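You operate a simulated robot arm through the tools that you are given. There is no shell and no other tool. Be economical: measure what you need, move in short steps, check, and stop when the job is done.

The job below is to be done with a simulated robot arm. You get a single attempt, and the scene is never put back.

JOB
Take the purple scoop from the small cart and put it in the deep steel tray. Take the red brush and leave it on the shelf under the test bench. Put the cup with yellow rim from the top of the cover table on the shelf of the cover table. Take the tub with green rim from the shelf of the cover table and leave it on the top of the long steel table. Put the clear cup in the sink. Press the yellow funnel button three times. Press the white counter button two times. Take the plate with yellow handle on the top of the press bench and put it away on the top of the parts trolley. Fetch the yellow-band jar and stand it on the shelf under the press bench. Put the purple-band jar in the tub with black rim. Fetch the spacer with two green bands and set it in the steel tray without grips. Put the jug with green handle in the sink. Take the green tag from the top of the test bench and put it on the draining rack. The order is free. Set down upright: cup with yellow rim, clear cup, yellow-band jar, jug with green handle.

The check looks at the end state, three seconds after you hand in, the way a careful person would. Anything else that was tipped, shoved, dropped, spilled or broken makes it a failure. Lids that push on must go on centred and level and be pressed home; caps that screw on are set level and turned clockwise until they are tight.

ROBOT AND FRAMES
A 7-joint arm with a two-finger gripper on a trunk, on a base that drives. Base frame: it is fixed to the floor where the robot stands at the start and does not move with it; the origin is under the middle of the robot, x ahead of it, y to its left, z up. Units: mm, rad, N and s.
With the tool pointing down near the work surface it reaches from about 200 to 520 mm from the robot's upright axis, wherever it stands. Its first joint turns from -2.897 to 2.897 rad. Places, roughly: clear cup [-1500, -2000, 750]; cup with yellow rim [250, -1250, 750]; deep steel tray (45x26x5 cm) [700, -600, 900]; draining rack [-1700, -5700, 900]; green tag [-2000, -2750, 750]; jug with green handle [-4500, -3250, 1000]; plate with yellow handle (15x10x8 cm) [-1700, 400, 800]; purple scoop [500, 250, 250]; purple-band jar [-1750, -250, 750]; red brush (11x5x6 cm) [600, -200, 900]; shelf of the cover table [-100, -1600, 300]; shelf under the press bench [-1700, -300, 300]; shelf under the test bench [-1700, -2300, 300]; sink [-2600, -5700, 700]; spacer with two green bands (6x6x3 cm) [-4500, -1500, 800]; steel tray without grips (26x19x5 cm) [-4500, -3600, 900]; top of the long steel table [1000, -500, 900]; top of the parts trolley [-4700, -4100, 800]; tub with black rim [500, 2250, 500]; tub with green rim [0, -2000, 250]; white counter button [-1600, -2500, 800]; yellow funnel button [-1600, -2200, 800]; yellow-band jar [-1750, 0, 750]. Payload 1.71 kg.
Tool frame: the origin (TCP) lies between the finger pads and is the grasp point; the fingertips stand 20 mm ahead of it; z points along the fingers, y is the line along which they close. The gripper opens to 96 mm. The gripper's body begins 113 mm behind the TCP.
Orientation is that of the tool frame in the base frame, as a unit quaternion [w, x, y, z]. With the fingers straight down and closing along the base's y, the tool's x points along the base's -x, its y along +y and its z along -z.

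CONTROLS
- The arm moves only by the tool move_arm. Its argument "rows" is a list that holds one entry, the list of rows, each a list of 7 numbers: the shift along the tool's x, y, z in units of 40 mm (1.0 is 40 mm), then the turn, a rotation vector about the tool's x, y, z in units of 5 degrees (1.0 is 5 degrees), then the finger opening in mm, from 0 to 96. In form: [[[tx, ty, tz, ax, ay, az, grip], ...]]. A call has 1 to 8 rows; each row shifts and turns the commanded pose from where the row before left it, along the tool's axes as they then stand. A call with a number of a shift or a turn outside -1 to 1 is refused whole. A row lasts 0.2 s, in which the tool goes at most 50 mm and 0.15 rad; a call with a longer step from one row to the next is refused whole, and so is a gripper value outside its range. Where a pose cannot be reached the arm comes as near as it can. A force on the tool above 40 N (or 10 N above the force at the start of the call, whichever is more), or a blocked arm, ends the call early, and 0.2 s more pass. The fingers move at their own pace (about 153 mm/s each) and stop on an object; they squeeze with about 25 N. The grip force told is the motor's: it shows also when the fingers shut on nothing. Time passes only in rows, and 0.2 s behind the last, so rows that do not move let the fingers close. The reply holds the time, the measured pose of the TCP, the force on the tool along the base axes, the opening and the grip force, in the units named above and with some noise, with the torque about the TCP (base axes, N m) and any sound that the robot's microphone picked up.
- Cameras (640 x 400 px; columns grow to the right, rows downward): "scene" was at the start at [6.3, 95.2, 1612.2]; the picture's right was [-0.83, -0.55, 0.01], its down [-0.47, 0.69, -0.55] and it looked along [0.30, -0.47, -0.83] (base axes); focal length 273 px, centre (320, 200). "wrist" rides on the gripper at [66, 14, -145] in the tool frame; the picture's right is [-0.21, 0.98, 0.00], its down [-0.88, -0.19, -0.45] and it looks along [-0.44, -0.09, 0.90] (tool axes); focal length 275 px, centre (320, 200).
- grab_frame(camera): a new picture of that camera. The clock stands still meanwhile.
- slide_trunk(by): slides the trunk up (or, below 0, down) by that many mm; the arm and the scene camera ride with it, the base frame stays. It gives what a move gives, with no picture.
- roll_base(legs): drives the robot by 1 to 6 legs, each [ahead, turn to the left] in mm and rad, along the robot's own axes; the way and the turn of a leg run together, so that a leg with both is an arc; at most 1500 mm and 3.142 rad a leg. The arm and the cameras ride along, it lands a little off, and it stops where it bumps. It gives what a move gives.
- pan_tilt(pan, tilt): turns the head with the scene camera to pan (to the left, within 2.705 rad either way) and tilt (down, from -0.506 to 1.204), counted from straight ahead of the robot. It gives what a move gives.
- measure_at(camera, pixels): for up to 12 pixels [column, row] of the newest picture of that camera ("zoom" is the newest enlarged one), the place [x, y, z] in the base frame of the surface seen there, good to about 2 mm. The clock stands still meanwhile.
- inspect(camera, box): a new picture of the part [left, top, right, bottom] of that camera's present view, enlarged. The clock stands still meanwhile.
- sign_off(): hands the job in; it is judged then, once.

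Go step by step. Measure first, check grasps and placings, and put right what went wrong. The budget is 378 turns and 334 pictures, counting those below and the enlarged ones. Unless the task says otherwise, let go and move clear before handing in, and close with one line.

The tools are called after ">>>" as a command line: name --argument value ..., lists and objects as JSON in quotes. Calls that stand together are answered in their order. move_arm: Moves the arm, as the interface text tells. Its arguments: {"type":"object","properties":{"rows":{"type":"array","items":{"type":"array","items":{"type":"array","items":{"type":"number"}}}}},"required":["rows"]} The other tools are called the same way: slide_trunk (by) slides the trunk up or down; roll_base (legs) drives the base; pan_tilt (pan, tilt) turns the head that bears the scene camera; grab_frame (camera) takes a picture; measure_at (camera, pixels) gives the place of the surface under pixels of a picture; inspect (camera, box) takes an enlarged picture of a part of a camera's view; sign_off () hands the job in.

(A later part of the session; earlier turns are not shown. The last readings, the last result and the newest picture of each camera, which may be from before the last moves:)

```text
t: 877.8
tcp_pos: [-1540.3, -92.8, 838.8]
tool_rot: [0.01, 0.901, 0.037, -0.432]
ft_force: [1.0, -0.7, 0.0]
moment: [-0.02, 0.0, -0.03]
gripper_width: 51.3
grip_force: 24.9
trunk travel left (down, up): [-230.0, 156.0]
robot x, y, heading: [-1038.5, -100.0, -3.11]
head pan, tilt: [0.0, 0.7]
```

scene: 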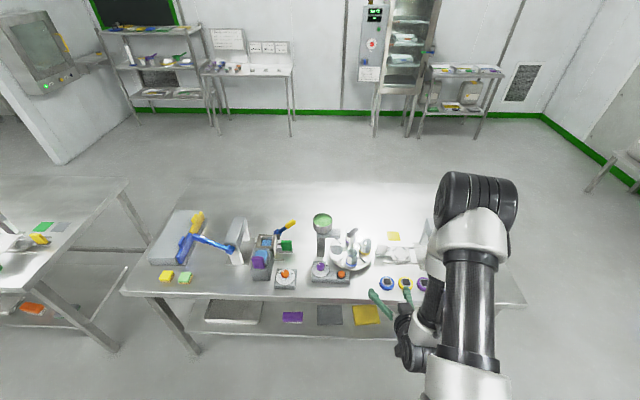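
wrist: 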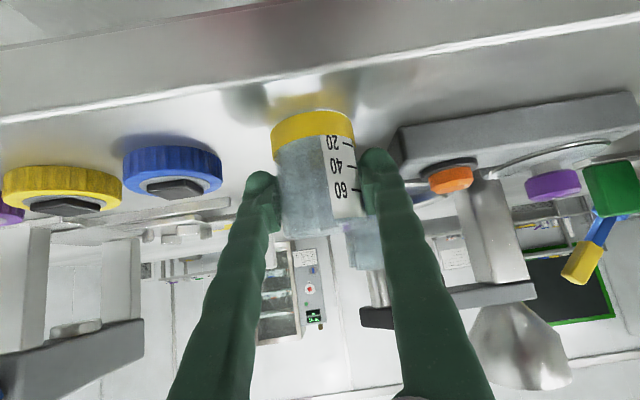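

>>> move_arm --rows '[[[0, 0, 0, 0, 0, 0, 70], [0, 0, 0, 0, 0, 0, 70], [-0.11, 0, 0.14, 0, 0, 0, 70], [0, 0, 0, 0, 0, 0, 56], [0, 0, 0, 0, 0, 0, 40], [0, 0, 0, 0, 0, 0, 40]]]'

>>> grab_frame --camera "wrist"

```text
t: 879.1
tcp_pos: [-1548.7, -91.3, 840.6]
tool_rot: [0.011, 0.901, 0.039, -0.433]
ft_force: [1.4, -0.1, 0.9]
moment: [0.04, -0.02, 0.01]
gripper_width: 53.1
grip_force: 25.1
trunk travel left (down, up): [-230.0, 156.0]
robot x, y, heading: [-1035.5, -98.3, -3.108]
head pan, tilt: [0.0, 0.7]
```

```text
80 pictures are left
```

wrist: 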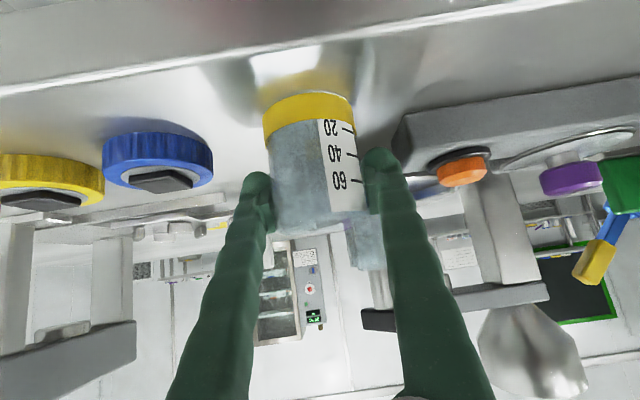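

Good centred grip. Lift with the trunk, back off and lower to shelf height.

>>> slide_trunk --by 50

>>> roll_base --legs '[[-220, 0]]'

>>> slide_trunk --by -280

>>> move_arm --rows '[[[0.78, 0, 0.62, 0, 0, 0, 40], [0.78, 0, 0.62, 0, 0, 0, 40], [0.78, 0, 0.62, 0, 0, 0, 40], [0.78, 0, 0.62, 0, 0, 0, 40], [0.78, 0, 0.62, 0, 0, 0, 40]]]'

>>> grab_frame --camera "wrist"

```text
t: 880.1
tcp_pos: [-1547.6, -93.5, 889.4]
tool_rot: [0.011, 0.901, 0.039, -0.432]
ft_force: [-0.6, 0.5, -0.7]
moment: [0.04, 0.01, -0.01]
gripper_width: 53.2
grip_force: 24.6
trunk travel left (down, up): [-280.0, 106.0]
robot x, y, heading: [-1037.2, -96.3, -3.11]
head pan, tilt: [0.0, 0.7]
```

```text
t: 881.8
tcp_pos: [-1325.9, -85.4, 891.3]
tool_rot: [0.011, 0.901, 0.037, -0.432]
ft_force: [0.3, 0.5, 0.2]
moment: [0.02, 0.0, 0.0]
gripper_width: 53.0
grip_force: 25.0
trunk travel left (down, up): [-280.0, 106.0]
robot x, y, heading: [-818.2, -91.5, -3.107]
head pan, tilt: [0.0, 0.7]
```

```text
t: 884.7
tcp_pos: [-1313.5, -85.7, 619.6]
tool_rot: [0.012, 0.898, 0.039, -0.438]
ft_force: [0.2, -1.1, -1.3]
moment: [-0.02, 0.0, 0.01]
gripper_width: 52.9
grip_force: 25.4
trunk travel left (down, up): [0.0, 386.0]
robot x, y, heading: [-814.1, -88.6, -3.107]
head pan, tilt: [0.0, 0.7]
```

```text
t: 885.9
tcp_pos: [-1315.1, -84.4, 416.0]
tool_rot: [0.01, 0.897, 0.038, -0.44]
ft_force: [0.0, -0.1, 0.5]
moment: [0.01, 0.0, -0.02]
gripper_width: 52.6
grip_force: 24.5
trunk travel left (down, up): [0.0, 386.0]
robot x, y, heading: [-815.1, -91.0, -3.112]
head pan, tilt: [0.0, 0.7]
```

```text
79 pictures are left
```

wrist: 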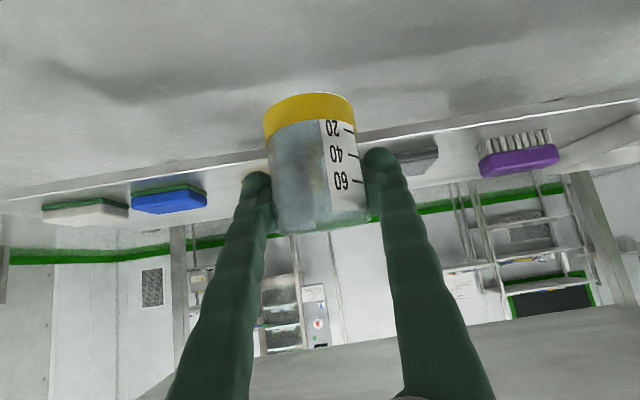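

>>> move_arm --rows '[[[0.39, 0.36, 0.31, 0, 0, 0, 40], [0.39, 0.36, 0.31, 0, 0, 0, 40]]]'

>>> roll_base --legs '[[205, 0]]'

>>> grab_frame --camera "wrist"

```text
t: 886.5
tcp_pos: [-1312.8, -112.8, 378.5]
tool_rot: [0.01, 0.898, 0.038, -0.439]
ft_force: [-0.8, -0.2, -0.7]
moment: [-0.01, 0.04, 0.01]
gripper_width: 52.4
grip_force: 24.6
trunk travel left (down, up): [0.0, 386.0]
robot x, y, heading: [-814.1, -88.5, -3.103]
head pan, tilt: [0.0, 0.7]
```

```text
t: 888.2
tcp_pos: [-1500.4, -119.1, 392.4]
tool_rot: [0.01, 0.892, 0.037, -0.45]
ft_force: [-0.3, -0.7, -0.3]
moment: [-0.04, -0.01, 0.0]
gripper_width: 52.5
grip_force: 25.3
trunk travel left (down, up): [0.0, 386.0]
robot x, y, heading: [-1015.0, -94.1, -3.105]
head pan, tilt: [0.0, 0.7]
stopped in leg 1: the robot was blocked; the commanded pose is now the measured one
```

```text
78 pictures are left
```

wrist: 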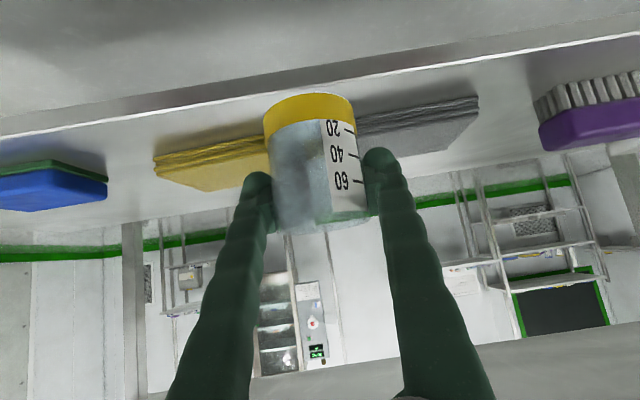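

>>> roll_base --legs '[[-40, 0]]'

>>> pan_tilt --pan 0.0 --tilt 0.9

>>> grab_frame --camera "scene"

```text
t: 889.1
tcp_pos: [-1461.8, -116.5, 391.0]
tool_rot: [0.01, 0.893, 0.037, -0.449]
ft_force: [-0.8, 0.1, -1.4]
moment: [0.01, 0.0, 0.05]
gripper_width: 52.5
grip_force: 24.9
trunk travel left (down, up): [0.0, 386.0]
robot x, y, heading: [-976.3, -95.9, -3.11]
head pan, tilt: [0.0, 0.7]
```

```text
t: 889.9
tcp_pos: [-1456.4, -118.0, 398.3]
tool_rot: [0.01, 0.889, 0.037, -0.456]
ft_force: [0.5, 0.4, -0.6]
moment: [0.01, 0.02, 0.01]
gripper_width: 52.5
grip_force: 24.3
trunk travel left (down, up): [0.0, 386.0]
robot x, y, heading: [-979.8, -96.6, -3.106]
head pan, tilt: [0.0, 0.901]
```

```text
77 pictures are left
```

scene: 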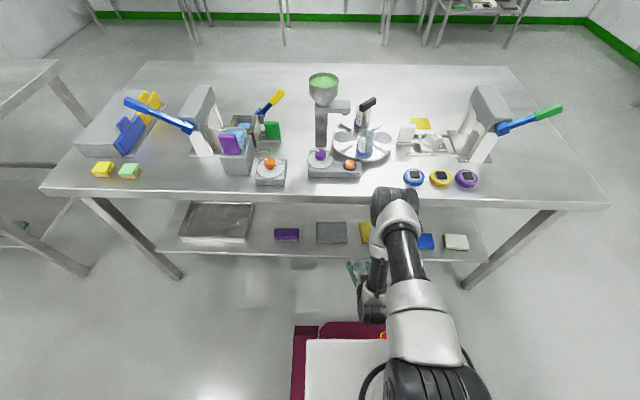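

>>> measure_at --camera "scene" --pixels '[[395, 195], [395, 220], [375, 205], [416, 205], [402, 240], [405, 280], [330, 200], [440, 205]]'

```text
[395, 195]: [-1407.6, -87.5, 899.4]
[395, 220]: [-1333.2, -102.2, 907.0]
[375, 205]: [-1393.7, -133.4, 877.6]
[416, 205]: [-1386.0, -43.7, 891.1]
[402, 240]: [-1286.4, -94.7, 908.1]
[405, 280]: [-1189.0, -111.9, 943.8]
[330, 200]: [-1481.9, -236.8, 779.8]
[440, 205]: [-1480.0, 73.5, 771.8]
```

The elbow meets the bench edge; extending the arm further pulls the elbow back and down. I extend ~70 mm, then drive in.

>>> move_arm --rows '[[[-0.25, 0, 0.55, 0, 0, 0, 40], [-0.25, 0, 0.55, 0, 0, 0, 40], [-0.2, 0, 0.5, 0, 0, 0, 40]]]'

>>> roll_base --legs '[[45, 0]]'

>>> grab_frame --camera "wrist"

```text
t: 890.6
tcp_pos: [-1524.1, -123.3, 386.2]
tool_rot: [0.01, 0.889, 0.037, -0.456]
ft_force: [-0.8, 0.1, -1.7]
moment: [-0.01, 0.04, -0.01]
gripper_width: 52.7
grip_force: 25.3
trunk travel left (down, up): [0.0, 386.0]
robot x, y, heading: [-973.9, -94.5, -3.108]
head pan, tilt: [0.0, 0.901]
```

```text
t: 891.7
tcp_pos: [-1548.8, -123.7, 390.6]
tool_rot: [0.012, 0.887, 0.039, -0.459]
ft_force: [0.4, -0.9, -0.4]
moment: [-0.02, 0.02, 0.0]
gripper_width: 52.3
grip_force: 24.4
trunk travel left (down, up): [0.0, 386.0]
robot x, y, heading: [-1021.7, -96.6, -3.108]
head pan, tilt: [0.0, 0.901]
stopped in leg 1: the robot was blocked; the commanded pose is now the measured one
```

```text
76 pictures are left
```

wrist: 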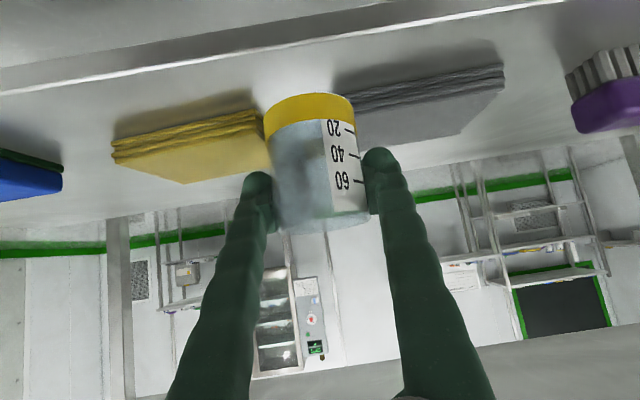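

>>> roll_base --legs '[[-20, 0]]'

>>> move_arm --rows '[[[-0.1, 0, 0.65, 0, 0, 0, 40], [-0.1, 0, 0.65, 0, 0, 0, 40]]]'

>>> grab_frame --camera "wrist"

```text
t: 892.5
tcp_pos: [-1529.5, -124.4, 389.7]
tool_rot: [0.011, 0.888, 0.038, -0.458]
ft_force: [-0.1, 0.0, -0.2]
moment: [0.02, 0.03, 0.01]
gripper_width: 52.6
grip_force: 25.5
trunk travel left (down, up): [0.0, 386.0]
robot x, y, heading: [-997.8, -97.6, -3.11]
head pan, tilt: [0.0, 0.901]
```

```text
t: 893.1
tcp_pos: [-1570.1, -126.1, 374.6]
tool_rot: [0.01, 0.885, 0.037, -0.465]
ft_force: [0.2, 0.4, -0.1]
moment: [0.01, 0.01, -0.01]
gripper_width: 52.3
grip_force: 24.5
trunk travel left (down, up): [0.0, 386.0]
robot x, y, heading: [-993.8, -96.6, -3.113]
head pan, tilt: [0.0, 0.901]
```

```text
75 pictures are left
```

wrist: 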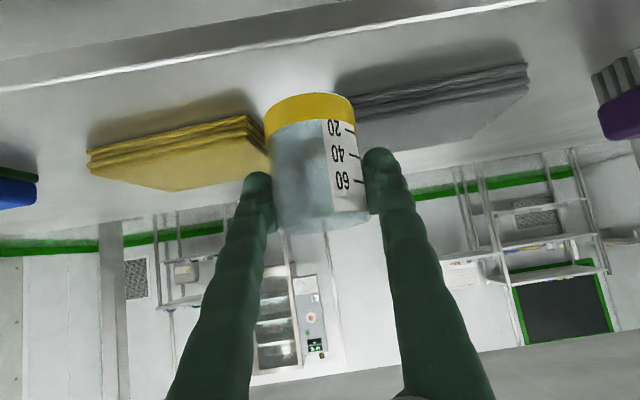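

>>> move_arm --rows '[[[0.18, 0, 0.38, 0, 0.4, 0, 40], [0.2, 0, 0.25, 0, 0.4, 0, 40]]]'

>>> grab_frame --camera "wrist"

```text
t: 893.7
tcp_pos: [-1582.5, -126.6, 349.1]
tool_rot: [0.008, 0.9, 0.036, -0.433]
ft_force: [0.5, -0.6, 0.0]
moment: [-0.01, 0.0, 0.01]
gripper_width: 52.5
grip_force: 25.0
trunk travel left (down, up): [0.0, 386.0]
robot x, y, heading: [-1000.6, -94.1, -3.111]
head pan, tilt: [0.0, 0.901]
```

```text
74 pictures are left
```

wrist: 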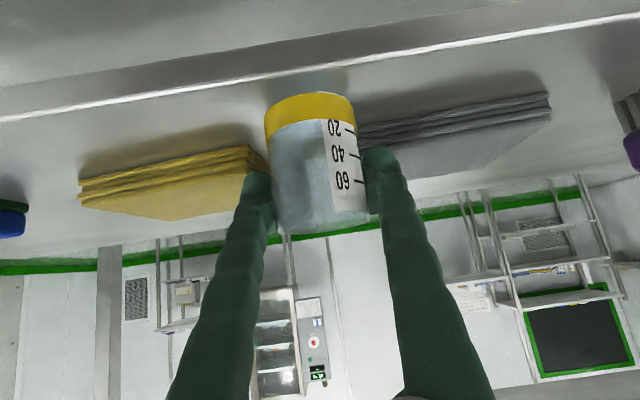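

>>> move_arm --rows '[[[0.12, 0, 0.08, 0, 0, 0, 40], [0.05, 0, 0.04, 0, 0, 0, 40]]]'

```text
t: 894.3
tcp_pos: [-1583.2, -128.2, 342.1]
tool_rot: [0.009, 0.9, 0.037, -0.435]
ft_force: [4.0, -0.3, 14.4]
moment: [0.31, -0.5, -0.07]
gripper_width: 52.2
grip_force: 25.1
trunk travel left (down, up): [0.0, 386.0]
robot x, y, heading: [-996.8, -97.5, -3.11]
head pan, tilt: [0.0, 0.901]
```

>>> move_arm --rows '[[[-0.04, 0, -0.03, 0, 0, 0, 40], [0, 0, 0, 0, 0, 0, 60], [0, 0, 0, 0, 0, 0, 66], [0, 0, 0, 0, 0, 0, 66]]]'

>>> grab_frame --camera "wrist"

```text
t: 895.3
tcp_pos: [-1581.8, -127.8, 341.4]
tool_rot: [0.01, 0.9, 0.038, -0.433]
ft_force: [0.2, 0.2, -0.3]
moment: [0.04, 0.0, -0.02]
gripper_width: 66.0
grip_force: 0.1
trunk travel left (down, up): [0.0, 386.0]
robot x, y, heading: [-993.1, -97.9, -3.11]
head pan, tilt: [0.0, 0.901]
```

```text
73 pictures are left
```

wrist: 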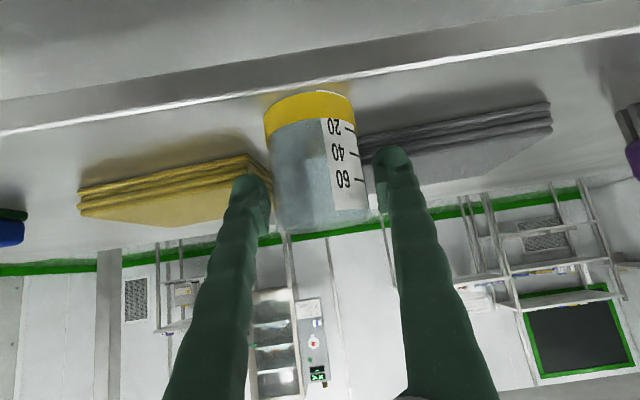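

>>> roll_base --legs '[[-230, 0]]'

>>> grab_frame --camera "wrist"

```text
t: 897.1
tcp_pos: [-1353.9, -120.3, 342.3]
tool_rot: [0.009, 0.901, 0.038, -0.433]
ft_force: [0.8, 0.5, 0.0]
moment: [0.02, -0.01, 0.01]
gripper_width: 66.0
grip_force: 0.1
trunk travel left (down, up): [0.0, 386.0]
robot x, y, heading: [-770.3, -91.0, -3.107]
head pan, tilt: [0.0, 0.901]
```

```text
72 pictures are left
```

wrist: 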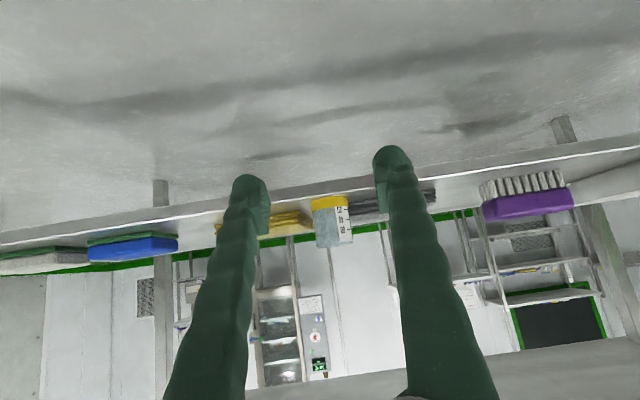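

The yellow jar stands on the shelf. Last item: purple-band jar. I raise, straighten the tool, and go to the carousel.

>>> slide_trunk --by 340

>>> move_arm --rows '[[[0, 0, -1, 0, 0, 0, 80], [0, 0, -1, 0, 1, 0, 80], [0, 0, -1, 0, 1, 0, 80], [0, 0, -1, 0, 1, 0, 80], [0, 0, -0.8, 0, 1, 0, 80], [0, 0, -0.8, 0, 1, 0, 80], [0, 0, -0.8, 0, 1, 0, 80], [0, 0, -0.8, 0, 1, 0, 80]]]'

>>> move_arm --rows '[[[-0.5, 0, -0.8, 0, 1, 0, 80], [-0.5, 0, -0.8, 0, 1, 0, 80], [-0.5, 0, -0.8, 0, 1, 0, 80], [-0.5, 0, -0.8, 0, 0.3, 0, 80]]]'

```text
t: 900.4
tcp_pos: [-1350.1, -121.2, 691.0]
tool_rot: [0.01, 0.897, 0.039, -0.441]
ft_force: [0.2, 0.1, -0.3]
moment: [0.0, 0.0, 0.0]
gripper_width: 66.3
grip_force: 0.1
trunk travel left (down, up): [-340.0, 46.0]
robot x, y, heading: [-774.3, -90.6, -3.107]
head pan, tilt: [0.0, 0.901]
```

```text
t: 902.2
tcp_pos: [-1167.0, -110.4, 907.6]
tool_rot: [-0.002, 0.988, 0.041, -0.149]
ft_force: [-0.3, -0.5, -0.4]
moment: [-0.02, 0.03, -0.03]
gripper_width: 79.9
grip_force: 0.0
trunk travel left (down, up): [-340.0, 46.0]
robot x, y, heading: [-767.2, -89.1, -3.107]
head pan, tilt: [0.0, 0.901]
```

```text
t: 903.2
tcp_pos: [-1224.1, -119.7, 1044.4]
tool_rot: [-0.009, 0.999, 0.039, -0.006]
ft_force: [0.0, 0.2, -0.9]
moment: [-0.02, 0.0, 0.01]
gripper_width: 80.1
grip_force: 0.0
trunk travel left (down, up): [-340.0, 46.0]
robot x, y, heading: [-768.1, -87.8, -3.104]
head pan, tilt: [0.0, 0.901]
```

>>> roll_base --legs '[[435, 0]]'

>>> move_arm --rows '[[[-0.7, 0, -0.5, 0, 0, 0, 80], [-0.7, 0, 0, 0, 0, 0, 80]]]'

>>> grab_frame --camera "wrist"

>>> inspect --camera "wrist" --box '[230, 120, 410, 270]'

```text
t: 906.0
tcp_pos: [-1669.9, -134.6, 1044.3]
tool_rot: [-0.007, 0.999, 0.039, -0.007]
ft_force: [0.8, -0.5, 0.6]
moment: [-0.01, -0.03, -0.01]
gripper_width: 79.8
grip_force: 0.0
trunk travel left (down, up): [-340.0, 46.0]
robot x, y, heading: [-1215.3, -105.0, -3.112]
head pan, tilt: [0.0, 0.901]
```

```text
t: 906.6
tcp_pos: [-1708.4, -139.9, 1071.6]
tool_rot: [-0.008, 0.999, 0.039, -0.014]
ft_force: [0.2, 0.8, -0.7]
moment: [-0.04, -0.02, 0.0]
gripper_width: 79.8
grip_force: 0.0
trunk travel left (down, up): [-340.0, 46.0]
robot x, y, heading: [-1216.2, -106.8, -3.104]
head pan, tilt: [0.0, 0.901]
```

```text
71 pictures are left
```

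wrist: 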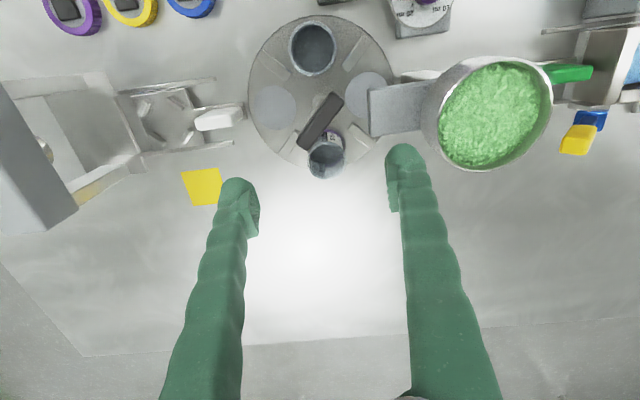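

```text
2.67 times, centred on (320, 195) of wrist
```

zoom: 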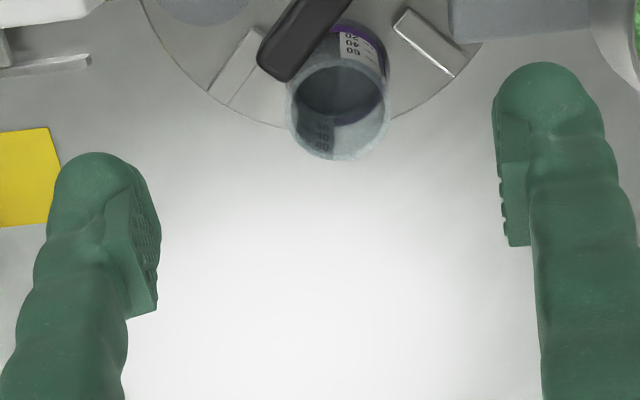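

>>> measure_at --camera "zoom" --pixels '[[290, 110], [388, 110], [335, 155], [360, 30], [385, 70], [270, 55], [290, 75], [300, 30], [320, 90]]'

```text
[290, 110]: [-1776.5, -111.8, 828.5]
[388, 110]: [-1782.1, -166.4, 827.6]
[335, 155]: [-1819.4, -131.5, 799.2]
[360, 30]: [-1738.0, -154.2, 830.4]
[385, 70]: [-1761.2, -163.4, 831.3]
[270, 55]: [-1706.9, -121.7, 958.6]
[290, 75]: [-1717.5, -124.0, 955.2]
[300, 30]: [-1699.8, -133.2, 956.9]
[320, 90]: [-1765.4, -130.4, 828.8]
```

>>> move_arm --rows '[[[-0.65, -0.08, 0, 0, 0.1, 0, 76], [-0.6, -0.07, 0, 0, 0.1, 0, 76], [0, 0, 0.8, 0, 0, 0, 76], [0, 0, 0.8, 0, 0, 0, 76]]]'

>>> grab_frame --camera "wrist"

```text
t: 907.6
tcp_pos: [-1759.9, -135.3, 1007.1]
tool_rot: [-0.008, 0.999, 0.038, -0.005]
ft_force: [-0.3, 0.1, 0.5]
moment: [-0.02, 0.01, -0.01]
gripper_width: 75.9
grip_force: 0.0
trunk travel left (down, up): [-340.0, 46.0]
robot x, y, heading: [-1213.8, -105.0, -3.105]
head pan, tilt: [0.0, 0.901]
```

```text
69 pictures are left
```

wrist: 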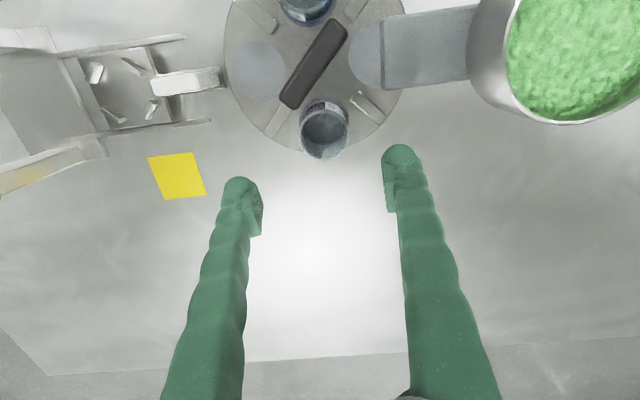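

>>> move_arm --rows '[[[0, 0, 0.8, 0, 0, 0, 74], [0, 0, 0.6, 0, 0, 0, 74]]]'

>>> grab_frame --camera "wrist"

>>> inspect --camera "wrist" --box '[230, 80, 420, 230]'

```text
t: 908.2
tcp_pos: [-1758.9, -135.4, 953.4]
tool_rot: [-0.009, 0.999, 0.038, -0.005]
ft_force: [-0.3, -0.5, -0.5]
moment: [-0.02, 0.01, 0.01]
gripper_width: 74.1
grip_force: 0.1
trunk travel left (down, up): [-340.0, 46.0]
robot x, y, heading: [-1210.2, -103.0, -3.106]
head pan, tilt: [0.0, 0.901]
```

```text
68 pictures are left
```

wrist: 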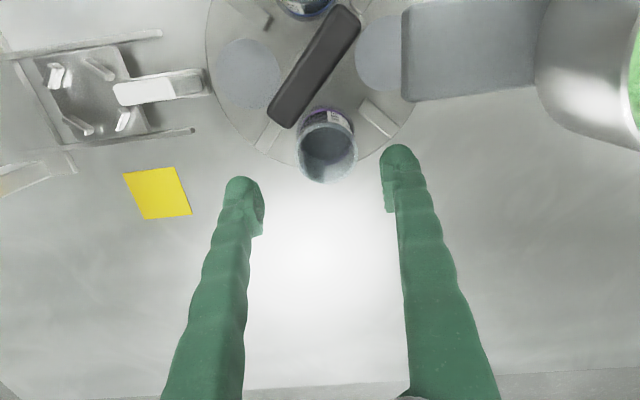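

```text
2.67 times, centred on (325, 155) of wrist
```

zoom: 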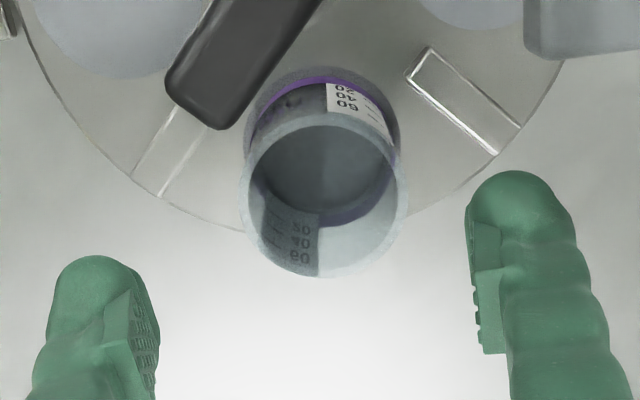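

>>> measure_at --camera "zoom" --pixels '[[246, 195], [404, 195], [325, 272], [320, 125], [350, 105], [375, 120], [300, 150], [355, 180]]'

```text
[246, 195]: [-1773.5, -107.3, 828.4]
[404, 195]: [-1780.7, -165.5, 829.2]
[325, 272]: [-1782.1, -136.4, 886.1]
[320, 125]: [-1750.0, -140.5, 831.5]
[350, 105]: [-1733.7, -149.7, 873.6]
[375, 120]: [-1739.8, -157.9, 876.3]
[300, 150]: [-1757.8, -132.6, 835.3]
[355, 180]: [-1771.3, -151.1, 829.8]
```

>>> move_arm --rows '[[[0.08, 0.06, 0.8, 0, 0, 0, 72], [0, 0, 0.8, 0, 0, 0, 72], [0, 0, 0.55, 0, 0, 0, 72]]]'

>>> grab_frame --camera "wrist"

```text
t: 909.0
tcp_pos: [-1756.4, -135.1, 867.0]
tool_rot: [-0.008, 0.999, 0.038, -0.006]
ft_force: [-0.3, -1.4, 0.6]
moment: [0.04, -0.03, 0.03]
gripper_width: 71.9
grip_force: 0.0
trunk travel left (down, up): [-340.0, 46.0]
robot x, y, heading: [-1214.6, -103.0, -3.113]
head pan, tilt: [0.0, 0.901]
```

```text
66 pictures are left
```

wrist: 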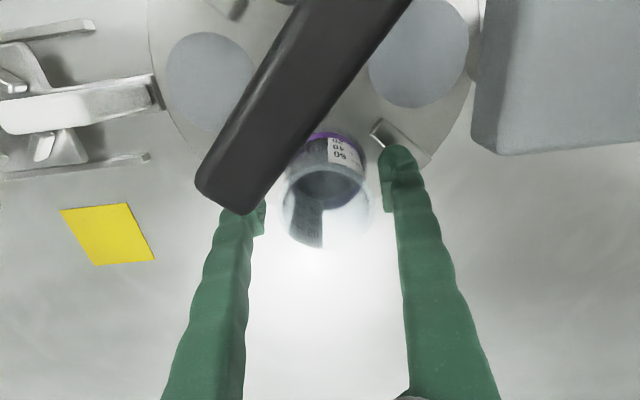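

>>> move_arm --rows '[[[0, 0, 0, 0, 0, 0, 58], [0, 0, 0, 0, 0, 0, 30], [0, 0, 0, 0, 0, 0, 30], [0, 0, -0.4, 0, 0, 0, 30], [0, 0, -0.8, 0, 0, 0, 30], [0, 0, -1, 0, 0, 0, 30], [0, 0, -1, 0, 0, 0, 30], [0, 0, -1, 0, 0, 0, 30]]]'

>>> grab_frame --camera "wrist"

```text
t: 910.8
tcp_pos: [-1757.3, -137.7, 1035.2]
tool_rot: [-0.008, 0.999, 0.039, -0.005]
ft_force: [1.5, -0.2, -0.9]
moment: [0.02, 0.03, 0.01]
gripper_width: 53.7
grip_force: 25.4
trunk travel left (down, up): [-340.0, 46.0]
robot x, y, heading: [-1212.5, -103.1, -3.11]
head pan, tilt: [0.0, 0.901]
```

```text
65 pictures are left
```

wrist: 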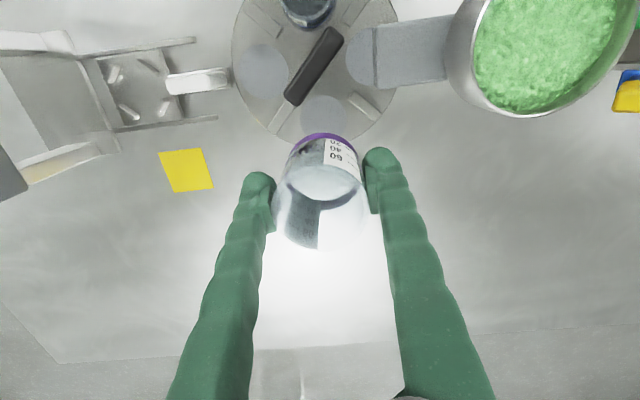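

Purple jar held. I back off and drive toward the black-rim tub to look.

>>> roll_base --legs '[[-400, 0], [0, -2.21], [1450, 0]]'

>>> pan_tilt --pan 0.0 --tilt 0.5

>>> grab_frame --camera "scene"

```text
t: 927.2
tcp_pos: [284.0, 1626.4, 1034.5]
tool_rot: [0.008, -0.497, 0.868, -0.005]
ft_force: [-0.2, -0.8, -1.1]
moment: [0.01, -0.01, 0.05]
gripper_width: 53.2
grip_force: 25.1
trunk travel left (down, up): [-340.0, 46.0]
robot x, y, heading: [-2.8, 1159.7, 0.998]
head pan, tilt: [0.0, 0.901]
```

```text
t: 928.0
tcp_pos: [275.5, 1613.1, 1041.4]
tool_rot: [0.016, -0.497, 0.868, -0.001]
ft_force: [0.4, 0.2, -0.5]
moment: [0.0, 0.01, 0.0]
gripper_width: 53.2
grip_force: 25.0
trunk travel left (down, up): [-340.0, 46.0]
robot x, y, heading: [0.2, 1158.1, 0.996]
head pan, tilt: [0.0, 0.499]
```

```text
64 pictures are left
```

scene: 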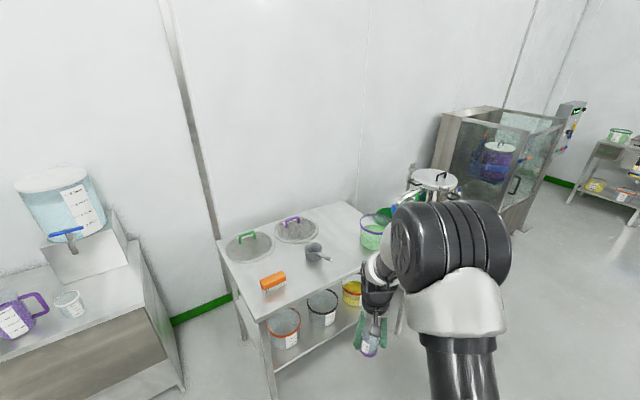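

>>> inspect --camera "scene" --box '[210, 220, 410, 390]'

>>> measure_at --camera "zoom" --pixels '[[318, 245], [415, 232], [365, 228], [368, 275], [335, 330], [310, 310], [230, 370], [160, 280], [480, 180], [400, 335], [240, 285], [450, 225]]'

```text
2.35 times, centred on (310, 305) of scene
```

zoom: 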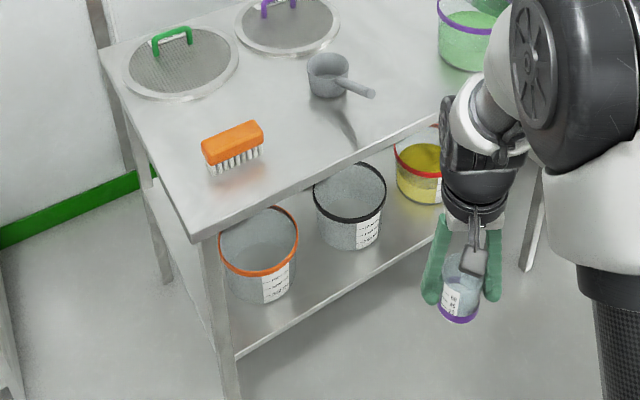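

```text
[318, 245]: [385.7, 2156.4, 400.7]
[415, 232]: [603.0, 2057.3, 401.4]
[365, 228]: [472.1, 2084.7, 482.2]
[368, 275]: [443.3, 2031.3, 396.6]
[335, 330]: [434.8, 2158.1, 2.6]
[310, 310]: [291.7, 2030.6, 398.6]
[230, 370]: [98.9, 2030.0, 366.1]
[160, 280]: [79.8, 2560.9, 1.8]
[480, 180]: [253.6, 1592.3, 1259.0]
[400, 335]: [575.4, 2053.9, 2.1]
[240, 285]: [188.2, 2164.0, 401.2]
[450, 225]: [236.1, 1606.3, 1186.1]
```

>>> measure_at --camera "zoom" --pixels '[[316, 200], [384, 195], [345, 221], [365, 215], [375, 170], [190, 238], [300, 190], [330, 250], [370, 245], [425, 135], [350, 200], [320, 185]]'

```text
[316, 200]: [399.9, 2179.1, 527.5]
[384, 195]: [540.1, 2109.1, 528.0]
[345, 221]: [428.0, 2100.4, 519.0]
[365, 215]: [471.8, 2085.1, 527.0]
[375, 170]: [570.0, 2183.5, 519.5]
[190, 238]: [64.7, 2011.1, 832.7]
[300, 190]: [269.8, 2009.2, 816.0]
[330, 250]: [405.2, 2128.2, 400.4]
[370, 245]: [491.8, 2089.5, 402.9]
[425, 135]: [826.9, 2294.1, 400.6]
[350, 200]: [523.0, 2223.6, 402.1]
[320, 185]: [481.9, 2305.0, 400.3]
```

Tub centre ≈(484,2172), rim z 527, shelf 400, table edge y≈2010. I line up in front of it, facing +y.

>>> roll_base --legs '[[0, -0.546], [550, 0], [0, 1.12]]'

>>> slide_trunk --by -190

>>> pan_tilt --pan 0.15 --tilt 0.8

>>> grab_frame --camera "scene"

```text
t: 936.4
tcp_pos: [440.1, 1932.3, 1041.4]
tool_rot: [-0.015, 0.734, -0.679, -0.004]
ft_force: [-0.6, 0.7, -0.1]
moment: [0.04, -0.02, 0.02]
gripper_width: 52.9
grip_force: 24.8
trunk travel left (down, up): [-340.0, 46.0]
robot x, y, heading: [480.1, 1402.5, 1.608]
head pan, tilt: [0.0, 0.499]
```

```text
t: 938.5
tcp_pos: [440.6, 1915.8, 861.6]
tool_rot: [-0.02, 0.733, -0.679, -0.01]
ft_force: [0.6, 0.2, -1.1]
moment: [0.0, 0.0, 0.01]
gripper_width: 52.6
grip_force: 25.1
trunk travel left (down, up): [-150.0, 236.0]
robot x, y, heading: [475.0, 1401.2, 1.611]
head pan, tilt: [0.0, 0.499]
```

```text
t: 939.3
tcp_pos: [440.4, 1915.5, 860.9]
tool_rot: [-0.021, 0.733, -0.68, -0.009]
ft_force: [0.1, -0.3, -0.4]
moment: [0.01, 0.02, 0.05]
gripper_width: 52.7
grip_force: 25.5
trunk travel left (down, up): [-150.0, 236.0]
robot x, y, heading: [479.3, 1403.9, 1.604]
head pan, tilt: [0.15, 0.799]
```

```text
62 pictures are left
```

scene: 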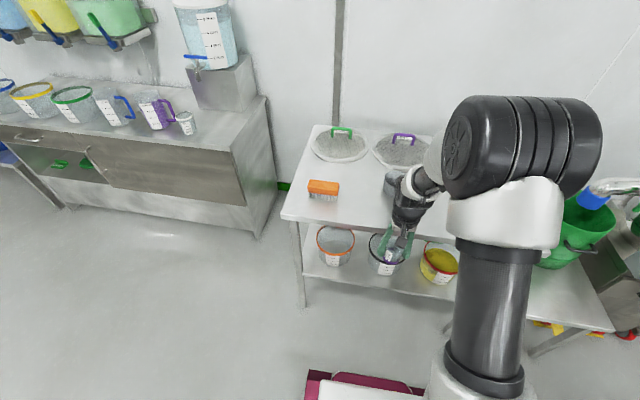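

>>> roll_base --legs '[[-150, -0.03]]'

>>> move_arm --rows '[[[0, 0, 0.7, 0, -1, 0, 30], [0.06, 0, 0.7, 0, -1, 0, 30], [0.12, 0, 0.69, 0, -1, 0, 30], [0.18, 0, 0.67, 0, -1, 0, 30], [0.24, 0, 0.65, 0, -1, 0, 30], [0.3, 0, 0.63, 0, -1, 0, 30], [0.35, 0, 0.6, 0, -1, 0, 30], [0.4, 0, 0.57, 0, -1, 0, 30]]]'

>>> move_arm --rows '[[[0, 0, 0.1, 0, -1, 0, 30], [0, 0, 0.1, 0, -1, 0, 30]]]'

>>> grab_frame --camera "wrist"

```text
t: 940.7
tcp_pos: [460.3, 1767.5, 860.6]
tool_rot: [-0.021, 0.722, -0.691, -0.009]
ft_force: [0.6, -1.3, -0.1]
moment: [0.1, 0.01, 0.02]
gripper_width: 53.0
grip_force: 25.2
trunk travel left (down, up): [-150.0, 236.0]
robot x, y, heading: [481.9, 1256.5, 1.571]
head pan, tilt: [0.15, 0.799]
```

```text
t: 942.5
tcp_pos: [465.3, 1769.3, 644.9]
tool_rot: [-0.262, 0.673, -0.641, -0.26]
ft_force: [0.0, 0.2, -0.4]
moment: [0.01, -0.04, -0.01]
gripper_width: 52.6
grip_force: 25.0
trunk travel left (down, up): [-150.0, 236.0]
robot x, y, heading: [481.0, 1255.9, 1.572]
head pan, tilt: [0.15, 0.799]
```

```text
t: 943.1
tcp_pos: [464.2, 1773.3, 639.4]
tool_rot: [-0.317, 0.648, -0.615, -0.318]
ft_force: [-0.3, 0.0, -1.0]
moment: [0.01, 0.03, 0.01]
gripper_width: 53.0
grip_force: 24.9
trunk travel left (down, up): [-150.0, 236.0]
robot x, y, heading: [482.4, 1255.7, 1.577]
head pan, tilt: [0.15, 0.799]
```

```text
61 pictures are left
```

wrist: 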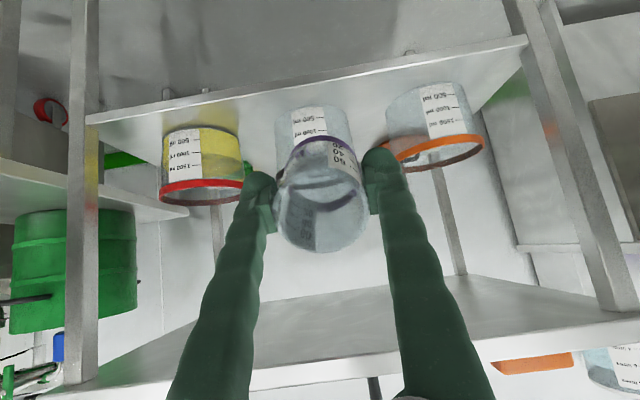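

>>> move_arm --rows '[[[0.11, -0.25, 0.58, 0, 0, 0, 30], [0.11, -0.25, 0.58, 0, 0, 0, 30]]]'

>>> roll_base --legs '[[220, 0]]'

>>> grab_frame --camera "wrist"

>>> grab_frame --camera "scene"

```text
t: 943.7
tcp_pos: [483.6, 1808.2, 604.7]
tool_rot: [-0.316, 0.649, -0.615, -0.318]
ft_force: [0.2, 0.4, -1.5]
moment: [-0.05, -0.01, -0.01]
gripper_width: 52.6
grip_force: 24.1
trunk travel left (down, up): [-150.0, 236.0]
robot x, y, heading: [481.5, 1256.0, 1.578]
head pan, tilt: [0.15, 0.799]
```

```text
t: 945.5
tcp_pos: [482.3, 2020.4, 604.9]
tool_rot: [-0.316, 0.649, -0.615, -0.318]
ft_force: [-0.3, 0.8, -1.4]
moment: [-0.01, -0.02, 0.04]
gripper_width: 52.4
grip_force: 24.7
trunk travel left (down, up): [-150.0, 236.0]
robot x, y, heading: [482.7, 1465.7, 1.574]
head pan, tilt: [0.15, 0.799]
```

```text
60 pictures are left
```

wrist: 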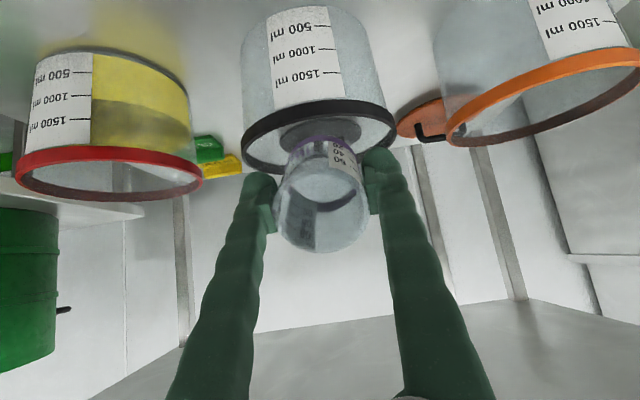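

```text
59 pictures are left
```

scene: 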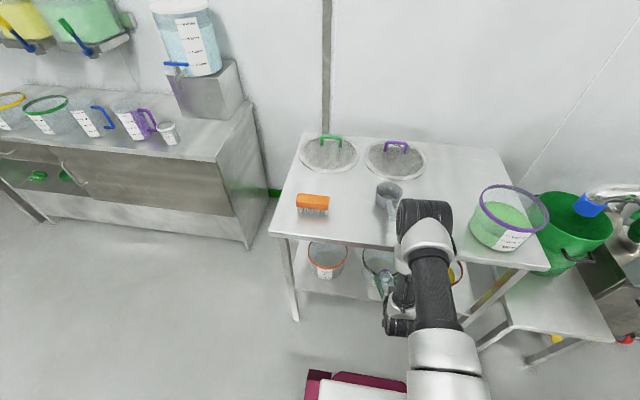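

>>> measure_at --camera "scene" --pixels '[[425, 203], [403, 215], [425, 225], [388, 190], [380, 205], [384, 212], [400, 240], [340, 240], [375, 262]]'

```text
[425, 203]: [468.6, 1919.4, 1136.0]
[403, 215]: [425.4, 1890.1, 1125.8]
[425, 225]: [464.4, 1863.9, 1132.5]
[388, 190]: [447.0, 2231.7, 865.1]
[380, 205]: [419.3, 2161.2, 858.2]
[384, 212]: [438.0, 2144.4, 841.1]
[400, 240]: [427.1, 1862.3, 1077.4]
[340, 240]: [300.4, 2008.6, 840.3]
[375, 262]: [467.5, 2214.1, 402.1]
```

Geometry shows I must go deep at ~2155 in y and tilt to ~40° while descending so the fingers clear the front rim. I advance first.

>>> roll_base --legs '[[95, 0]]'

>>> grab_frame --camera "wrist"

>>> grab_frame --camera "scene"

```text
t: 946.6
tcp_pos: [480.0, 2104.8, 614.4]
tool_rot: [-0.321, 0.647, -0.611, -0.324]
ft_force: [0.1, 0.2, -0.8]
moment: [-0.01, 0.01, -0.01]
gripper_width: 52.9
grip_force: 25.4
trunk travel left (down, up): [-150.0, 236.0]
robot x, y, heading: [479.6, 1559.6, 1.577]
head pan, tilt: [0.15, 0.799]
```

```text
58 pictures are left
```

wrist: 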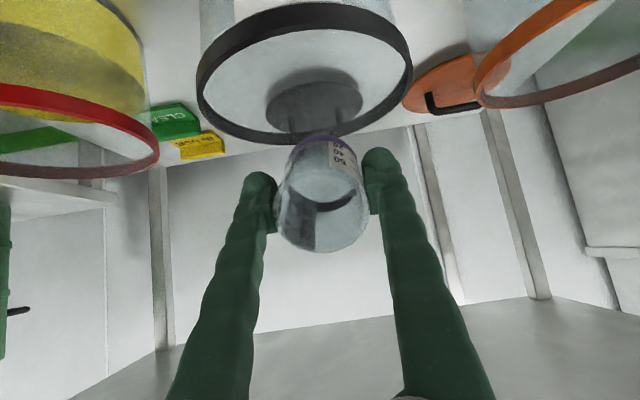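

```text
57 pictures are left
```

scene: 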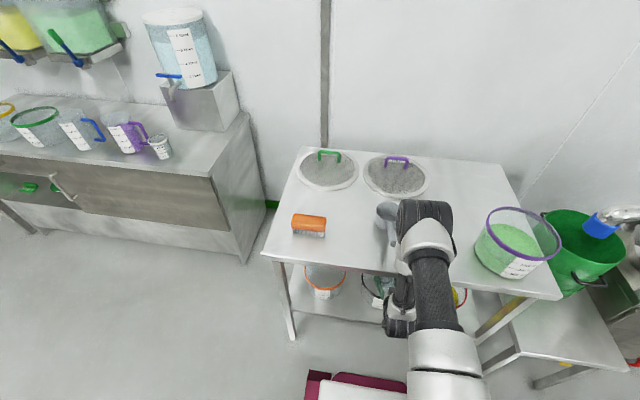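

>>> move_arm --rows '[[[-0.36, 0, 0.4, 0, 0, 0, 30], [-0.34, 0, 0.4, 0, 0, 0, 30]]]'

>>> grab_frame --camera "wrist"

```text
t: 947.2
tcp_pos: [479.1, 2148.2, 617.5]
tool_rot: [-0.321, 0.647, -0.612, -0.322]
ft_force: [-0.4, 0.8, -1.5]
moment: [-0.02, 0.02, -0.02]
gripper_width: 52.5
grip_force: 25.3
trunk travel left (down, up): [-150.0, 236.0]
robot x, y, heading: [480.8, 1564.9, 1.58]
head pan, tilt: [0.15, 0.799]
```

```text
56 pictures are left
```

wrist: 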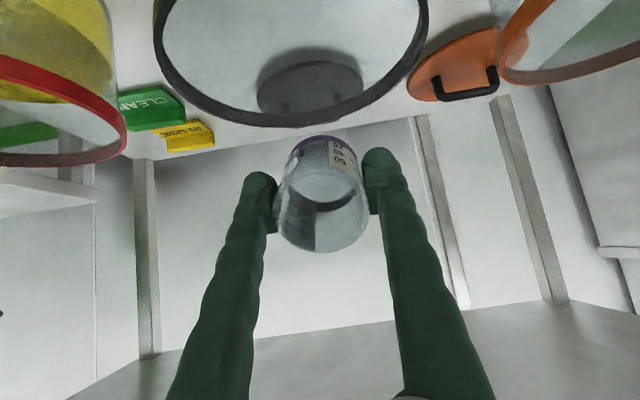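

>>> move_arm --rows '[[[0.5, 0, 0.36, 0, 0, 0, 30], [0.5, 0, 0.36, 0, 0, 0, 30], [0.4, 0, 0.3, 0, 0, 0, 30]]]'

>>> grab_frame --camera "wrist"

```text
t: 948.0
tcp_pos: [482.9, 2141.9, 552.9]
tool_rot: [-0.324, 0.646, -0.61, -0.325]
ft_force: [-0.1, 0.3, -1.4]
moment: [0.07, 0.01, 0.01]
gripper_width: 52.1
grip_force: 25.6
trunk travel left (down, up): [-150.0, 236.0]
robot x, y, heading: [483.5, 1559.1, 1.574]
head pan, tilt: [0.15, 0.799]
```

```text
55 pictures are left
```

wrist: 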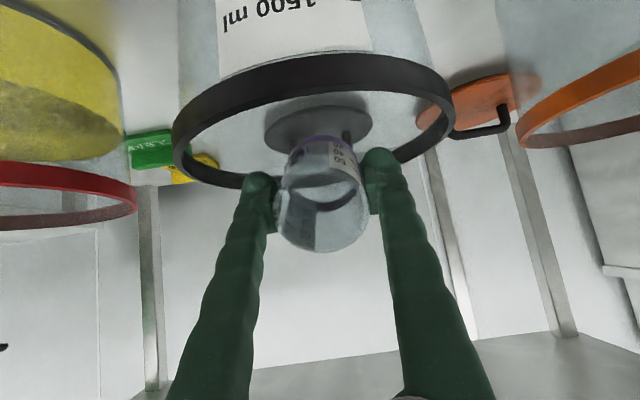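

>>> move_arm --rows '[[[-0.05, 0, 0.1, 0, 1, 0, 30], [-0.08, 0, 0.1, 0, 1, 0, 30], [-0.08, 0, 0.1, 0, 0.7, 0, 30]]]'

>>> grab_frame --camera "wrist"

>>> grab_frame --camera "scene"

```text
t: 949.0
tcp_pos: [483.8, 2115.1, 528.4]
tool_rot: [-0.22, 0.689, -0.655, -0.218]
ft_force: [-0.3, -0.9, -1.1]
moment: [-0.02, -0.01, -0.01]
gripper_width: 52.5
grip_force: 24.9
trunk travel left (down, up): [-150.0, 236.0]
robot x, y, heading: [481.9, 1556.0, 1.576]
head pan, tilt: [0.15, 0.799]
stopped in row 3: the arm was blocked; the commanded pose is now the measured one
```

```text
54 pictures are left
```

wrist: 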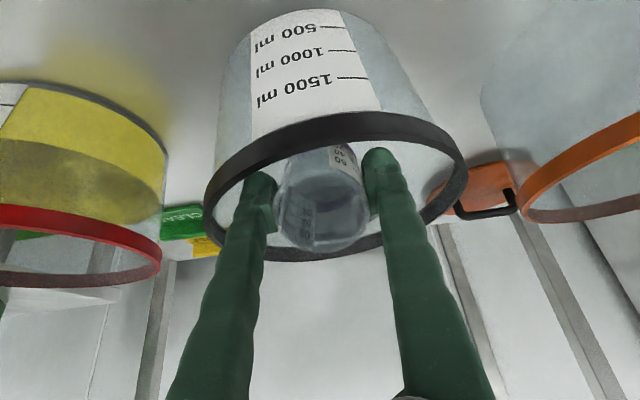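

```text
53 pictures are left
```

scene: 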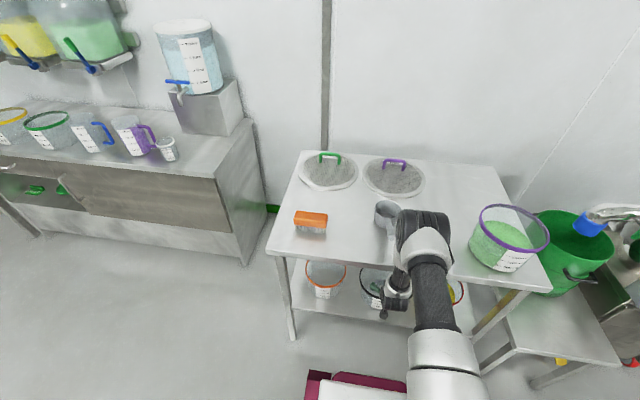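

>>> measure_at --camera "scene" --pixels '[[422, 212], [398, 230], [448, 220], [425, 245], [330, 258], [300, 258], [385, 212], [262, 215], [400, 285], [395, 305]]'

```text
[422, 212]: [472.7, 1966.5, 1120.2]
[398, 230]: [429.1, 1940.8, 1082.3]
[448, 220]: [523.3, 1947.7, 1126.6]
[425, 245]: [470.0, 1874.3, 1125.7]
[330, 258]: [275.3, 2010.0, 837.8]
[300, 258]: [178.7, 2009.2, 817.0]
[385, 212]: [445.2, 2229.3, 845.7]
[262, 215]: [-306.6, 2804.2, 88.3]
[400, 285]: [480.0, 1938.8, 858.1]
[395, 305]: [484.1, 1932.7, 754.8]
```

The forearm touches the table edge; straightening the arm (trunk up while arm goes down) will pull it clear. I do this in alternating small steps.

>>> slide_trunk --by 40

>>> move_arm --rows '[[[0.2, 0, 0.35, 0, 0, 0, 30], [0.3, 0, 0.5, 0, 0, 0, 30]]]'

>>> slide_trunk --by 40

>>> move_arm --rows '[[[0.1, 0, 0.6, 0, 0, 0, 30], [0.1, 0, 0.6, 0, 0, 0, 30]]]'

>>> grab_frame --camera "wrist"

```text
t: 949.8
tcp_pos: [480.8, 2107.6, 549.8]
tool_rot: [-0.211, 0.692, -0.658, -0.211]
ft_force: [0.9, -0.1, -0.7]
moment: [-0.01, -0.01, -0.03]
gripper_width: 52.3
grip_force: 24.8
trunk travel left (down, up): [-190.0, 196.0]
robot x, y, heading: [478.3, 1560.0, 1.576]
head pan, tilt: [0.15, 0.799]
```

```text
t: 950.4
tcp_pos: [481.5, 2118.4, 530.3]
tool_rot: [-0.223, 0.688, -0.655, -0.22]
ft_force: [-0.2, 0.5, -1.9]
moment: [-0.03, 0.01, -0.02]
gripper_width: 52.2
grip_force: 25.0
trunk travel left (down, up): [-190.0, 196.0]
robot x, y, heading: [481.5, 1559.6, 1.573]
head pan, tilt: [0.15, 0.799]
```

```text
t: 951.3
tcp_pos: [481.5, 2108.3, 548.1]
tool_rot: [-0.21, 0.692, -0.659, -0.208]
ft_force: [0.0, -0.3, -1.3]
moment: [-0.01, 0.0, 0.01]
gripper_width: 52.3
grip_force: 24.8
trunk travel left (down, up): [-230.0, 156.0]
robot x, y, heading: [480.0, 1559.4, 1.574]
head pan, tilt: [0.15, 0.799]
```

```text
t: 952.1
tcp_pos: [481.0, 2111.4, 495.1]
tool_rot: [-0.196, 0.696, -0.663, -0.194]
ft_force: [0.2, 0.4, -0.9]
moment: [-0.05, 0.01, 0.05]
gripper_width: 52.5
grip_force: 25.7
trunk travel left (down, up): [-230.0, 156.0]
robot x, y, heading: [478.0, 1553.8, 1.577]
head pan, tilt: [0.15, 0.799]
stopped in row 2: the arm was blocked; the commanded pose is now the measured one
```

```text
52 pictures are left
```

wrist: 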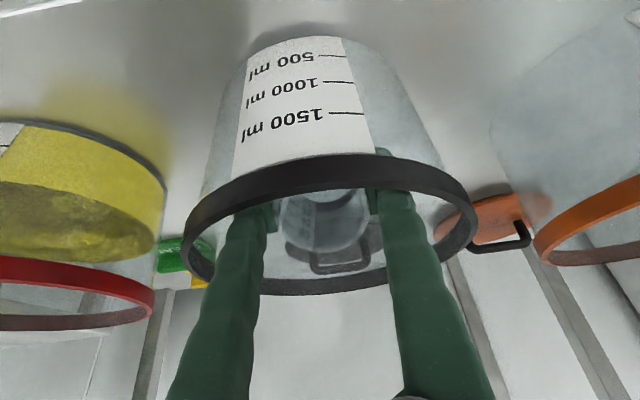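

I raise out a little, go back to the steeper tilt, and will descend first before straightening.

>>> move_arm --rows '[[[-0.4, 0, -0.64, 0, 0, 0, 30], [-0.4, 0, -0.64, 0, 0, 0, 30], [-0.2, 0, -0.3, 0, -0.5, 0, 30]]]'

>>> grab_frame --camera "wrist"

```text
t: 953.1
tcp_pos: [480.9, 2097.3, 543.2]
tool_rot: [-0.186, 0.699, -0.664, -0.187]
ft_force: [-0.5, 0.6, -1.2]
moment: [0.01, -0.01, 0.05]
gripper_width: 52.0
grip_force: 24.8
trunk travel left (down, up): [-230.0, 156.0]
robot x, y, heading: [478.3, 1553.2, 1.577]
head pan, tilt: [0.15, 0.799]
stopped in row 3: the arm was blocked; the commanded pose is now the measured one
```

```text
51 pictures are left
```

wrist: 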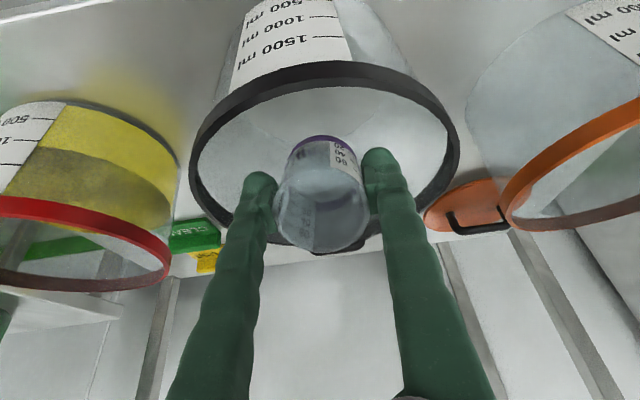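

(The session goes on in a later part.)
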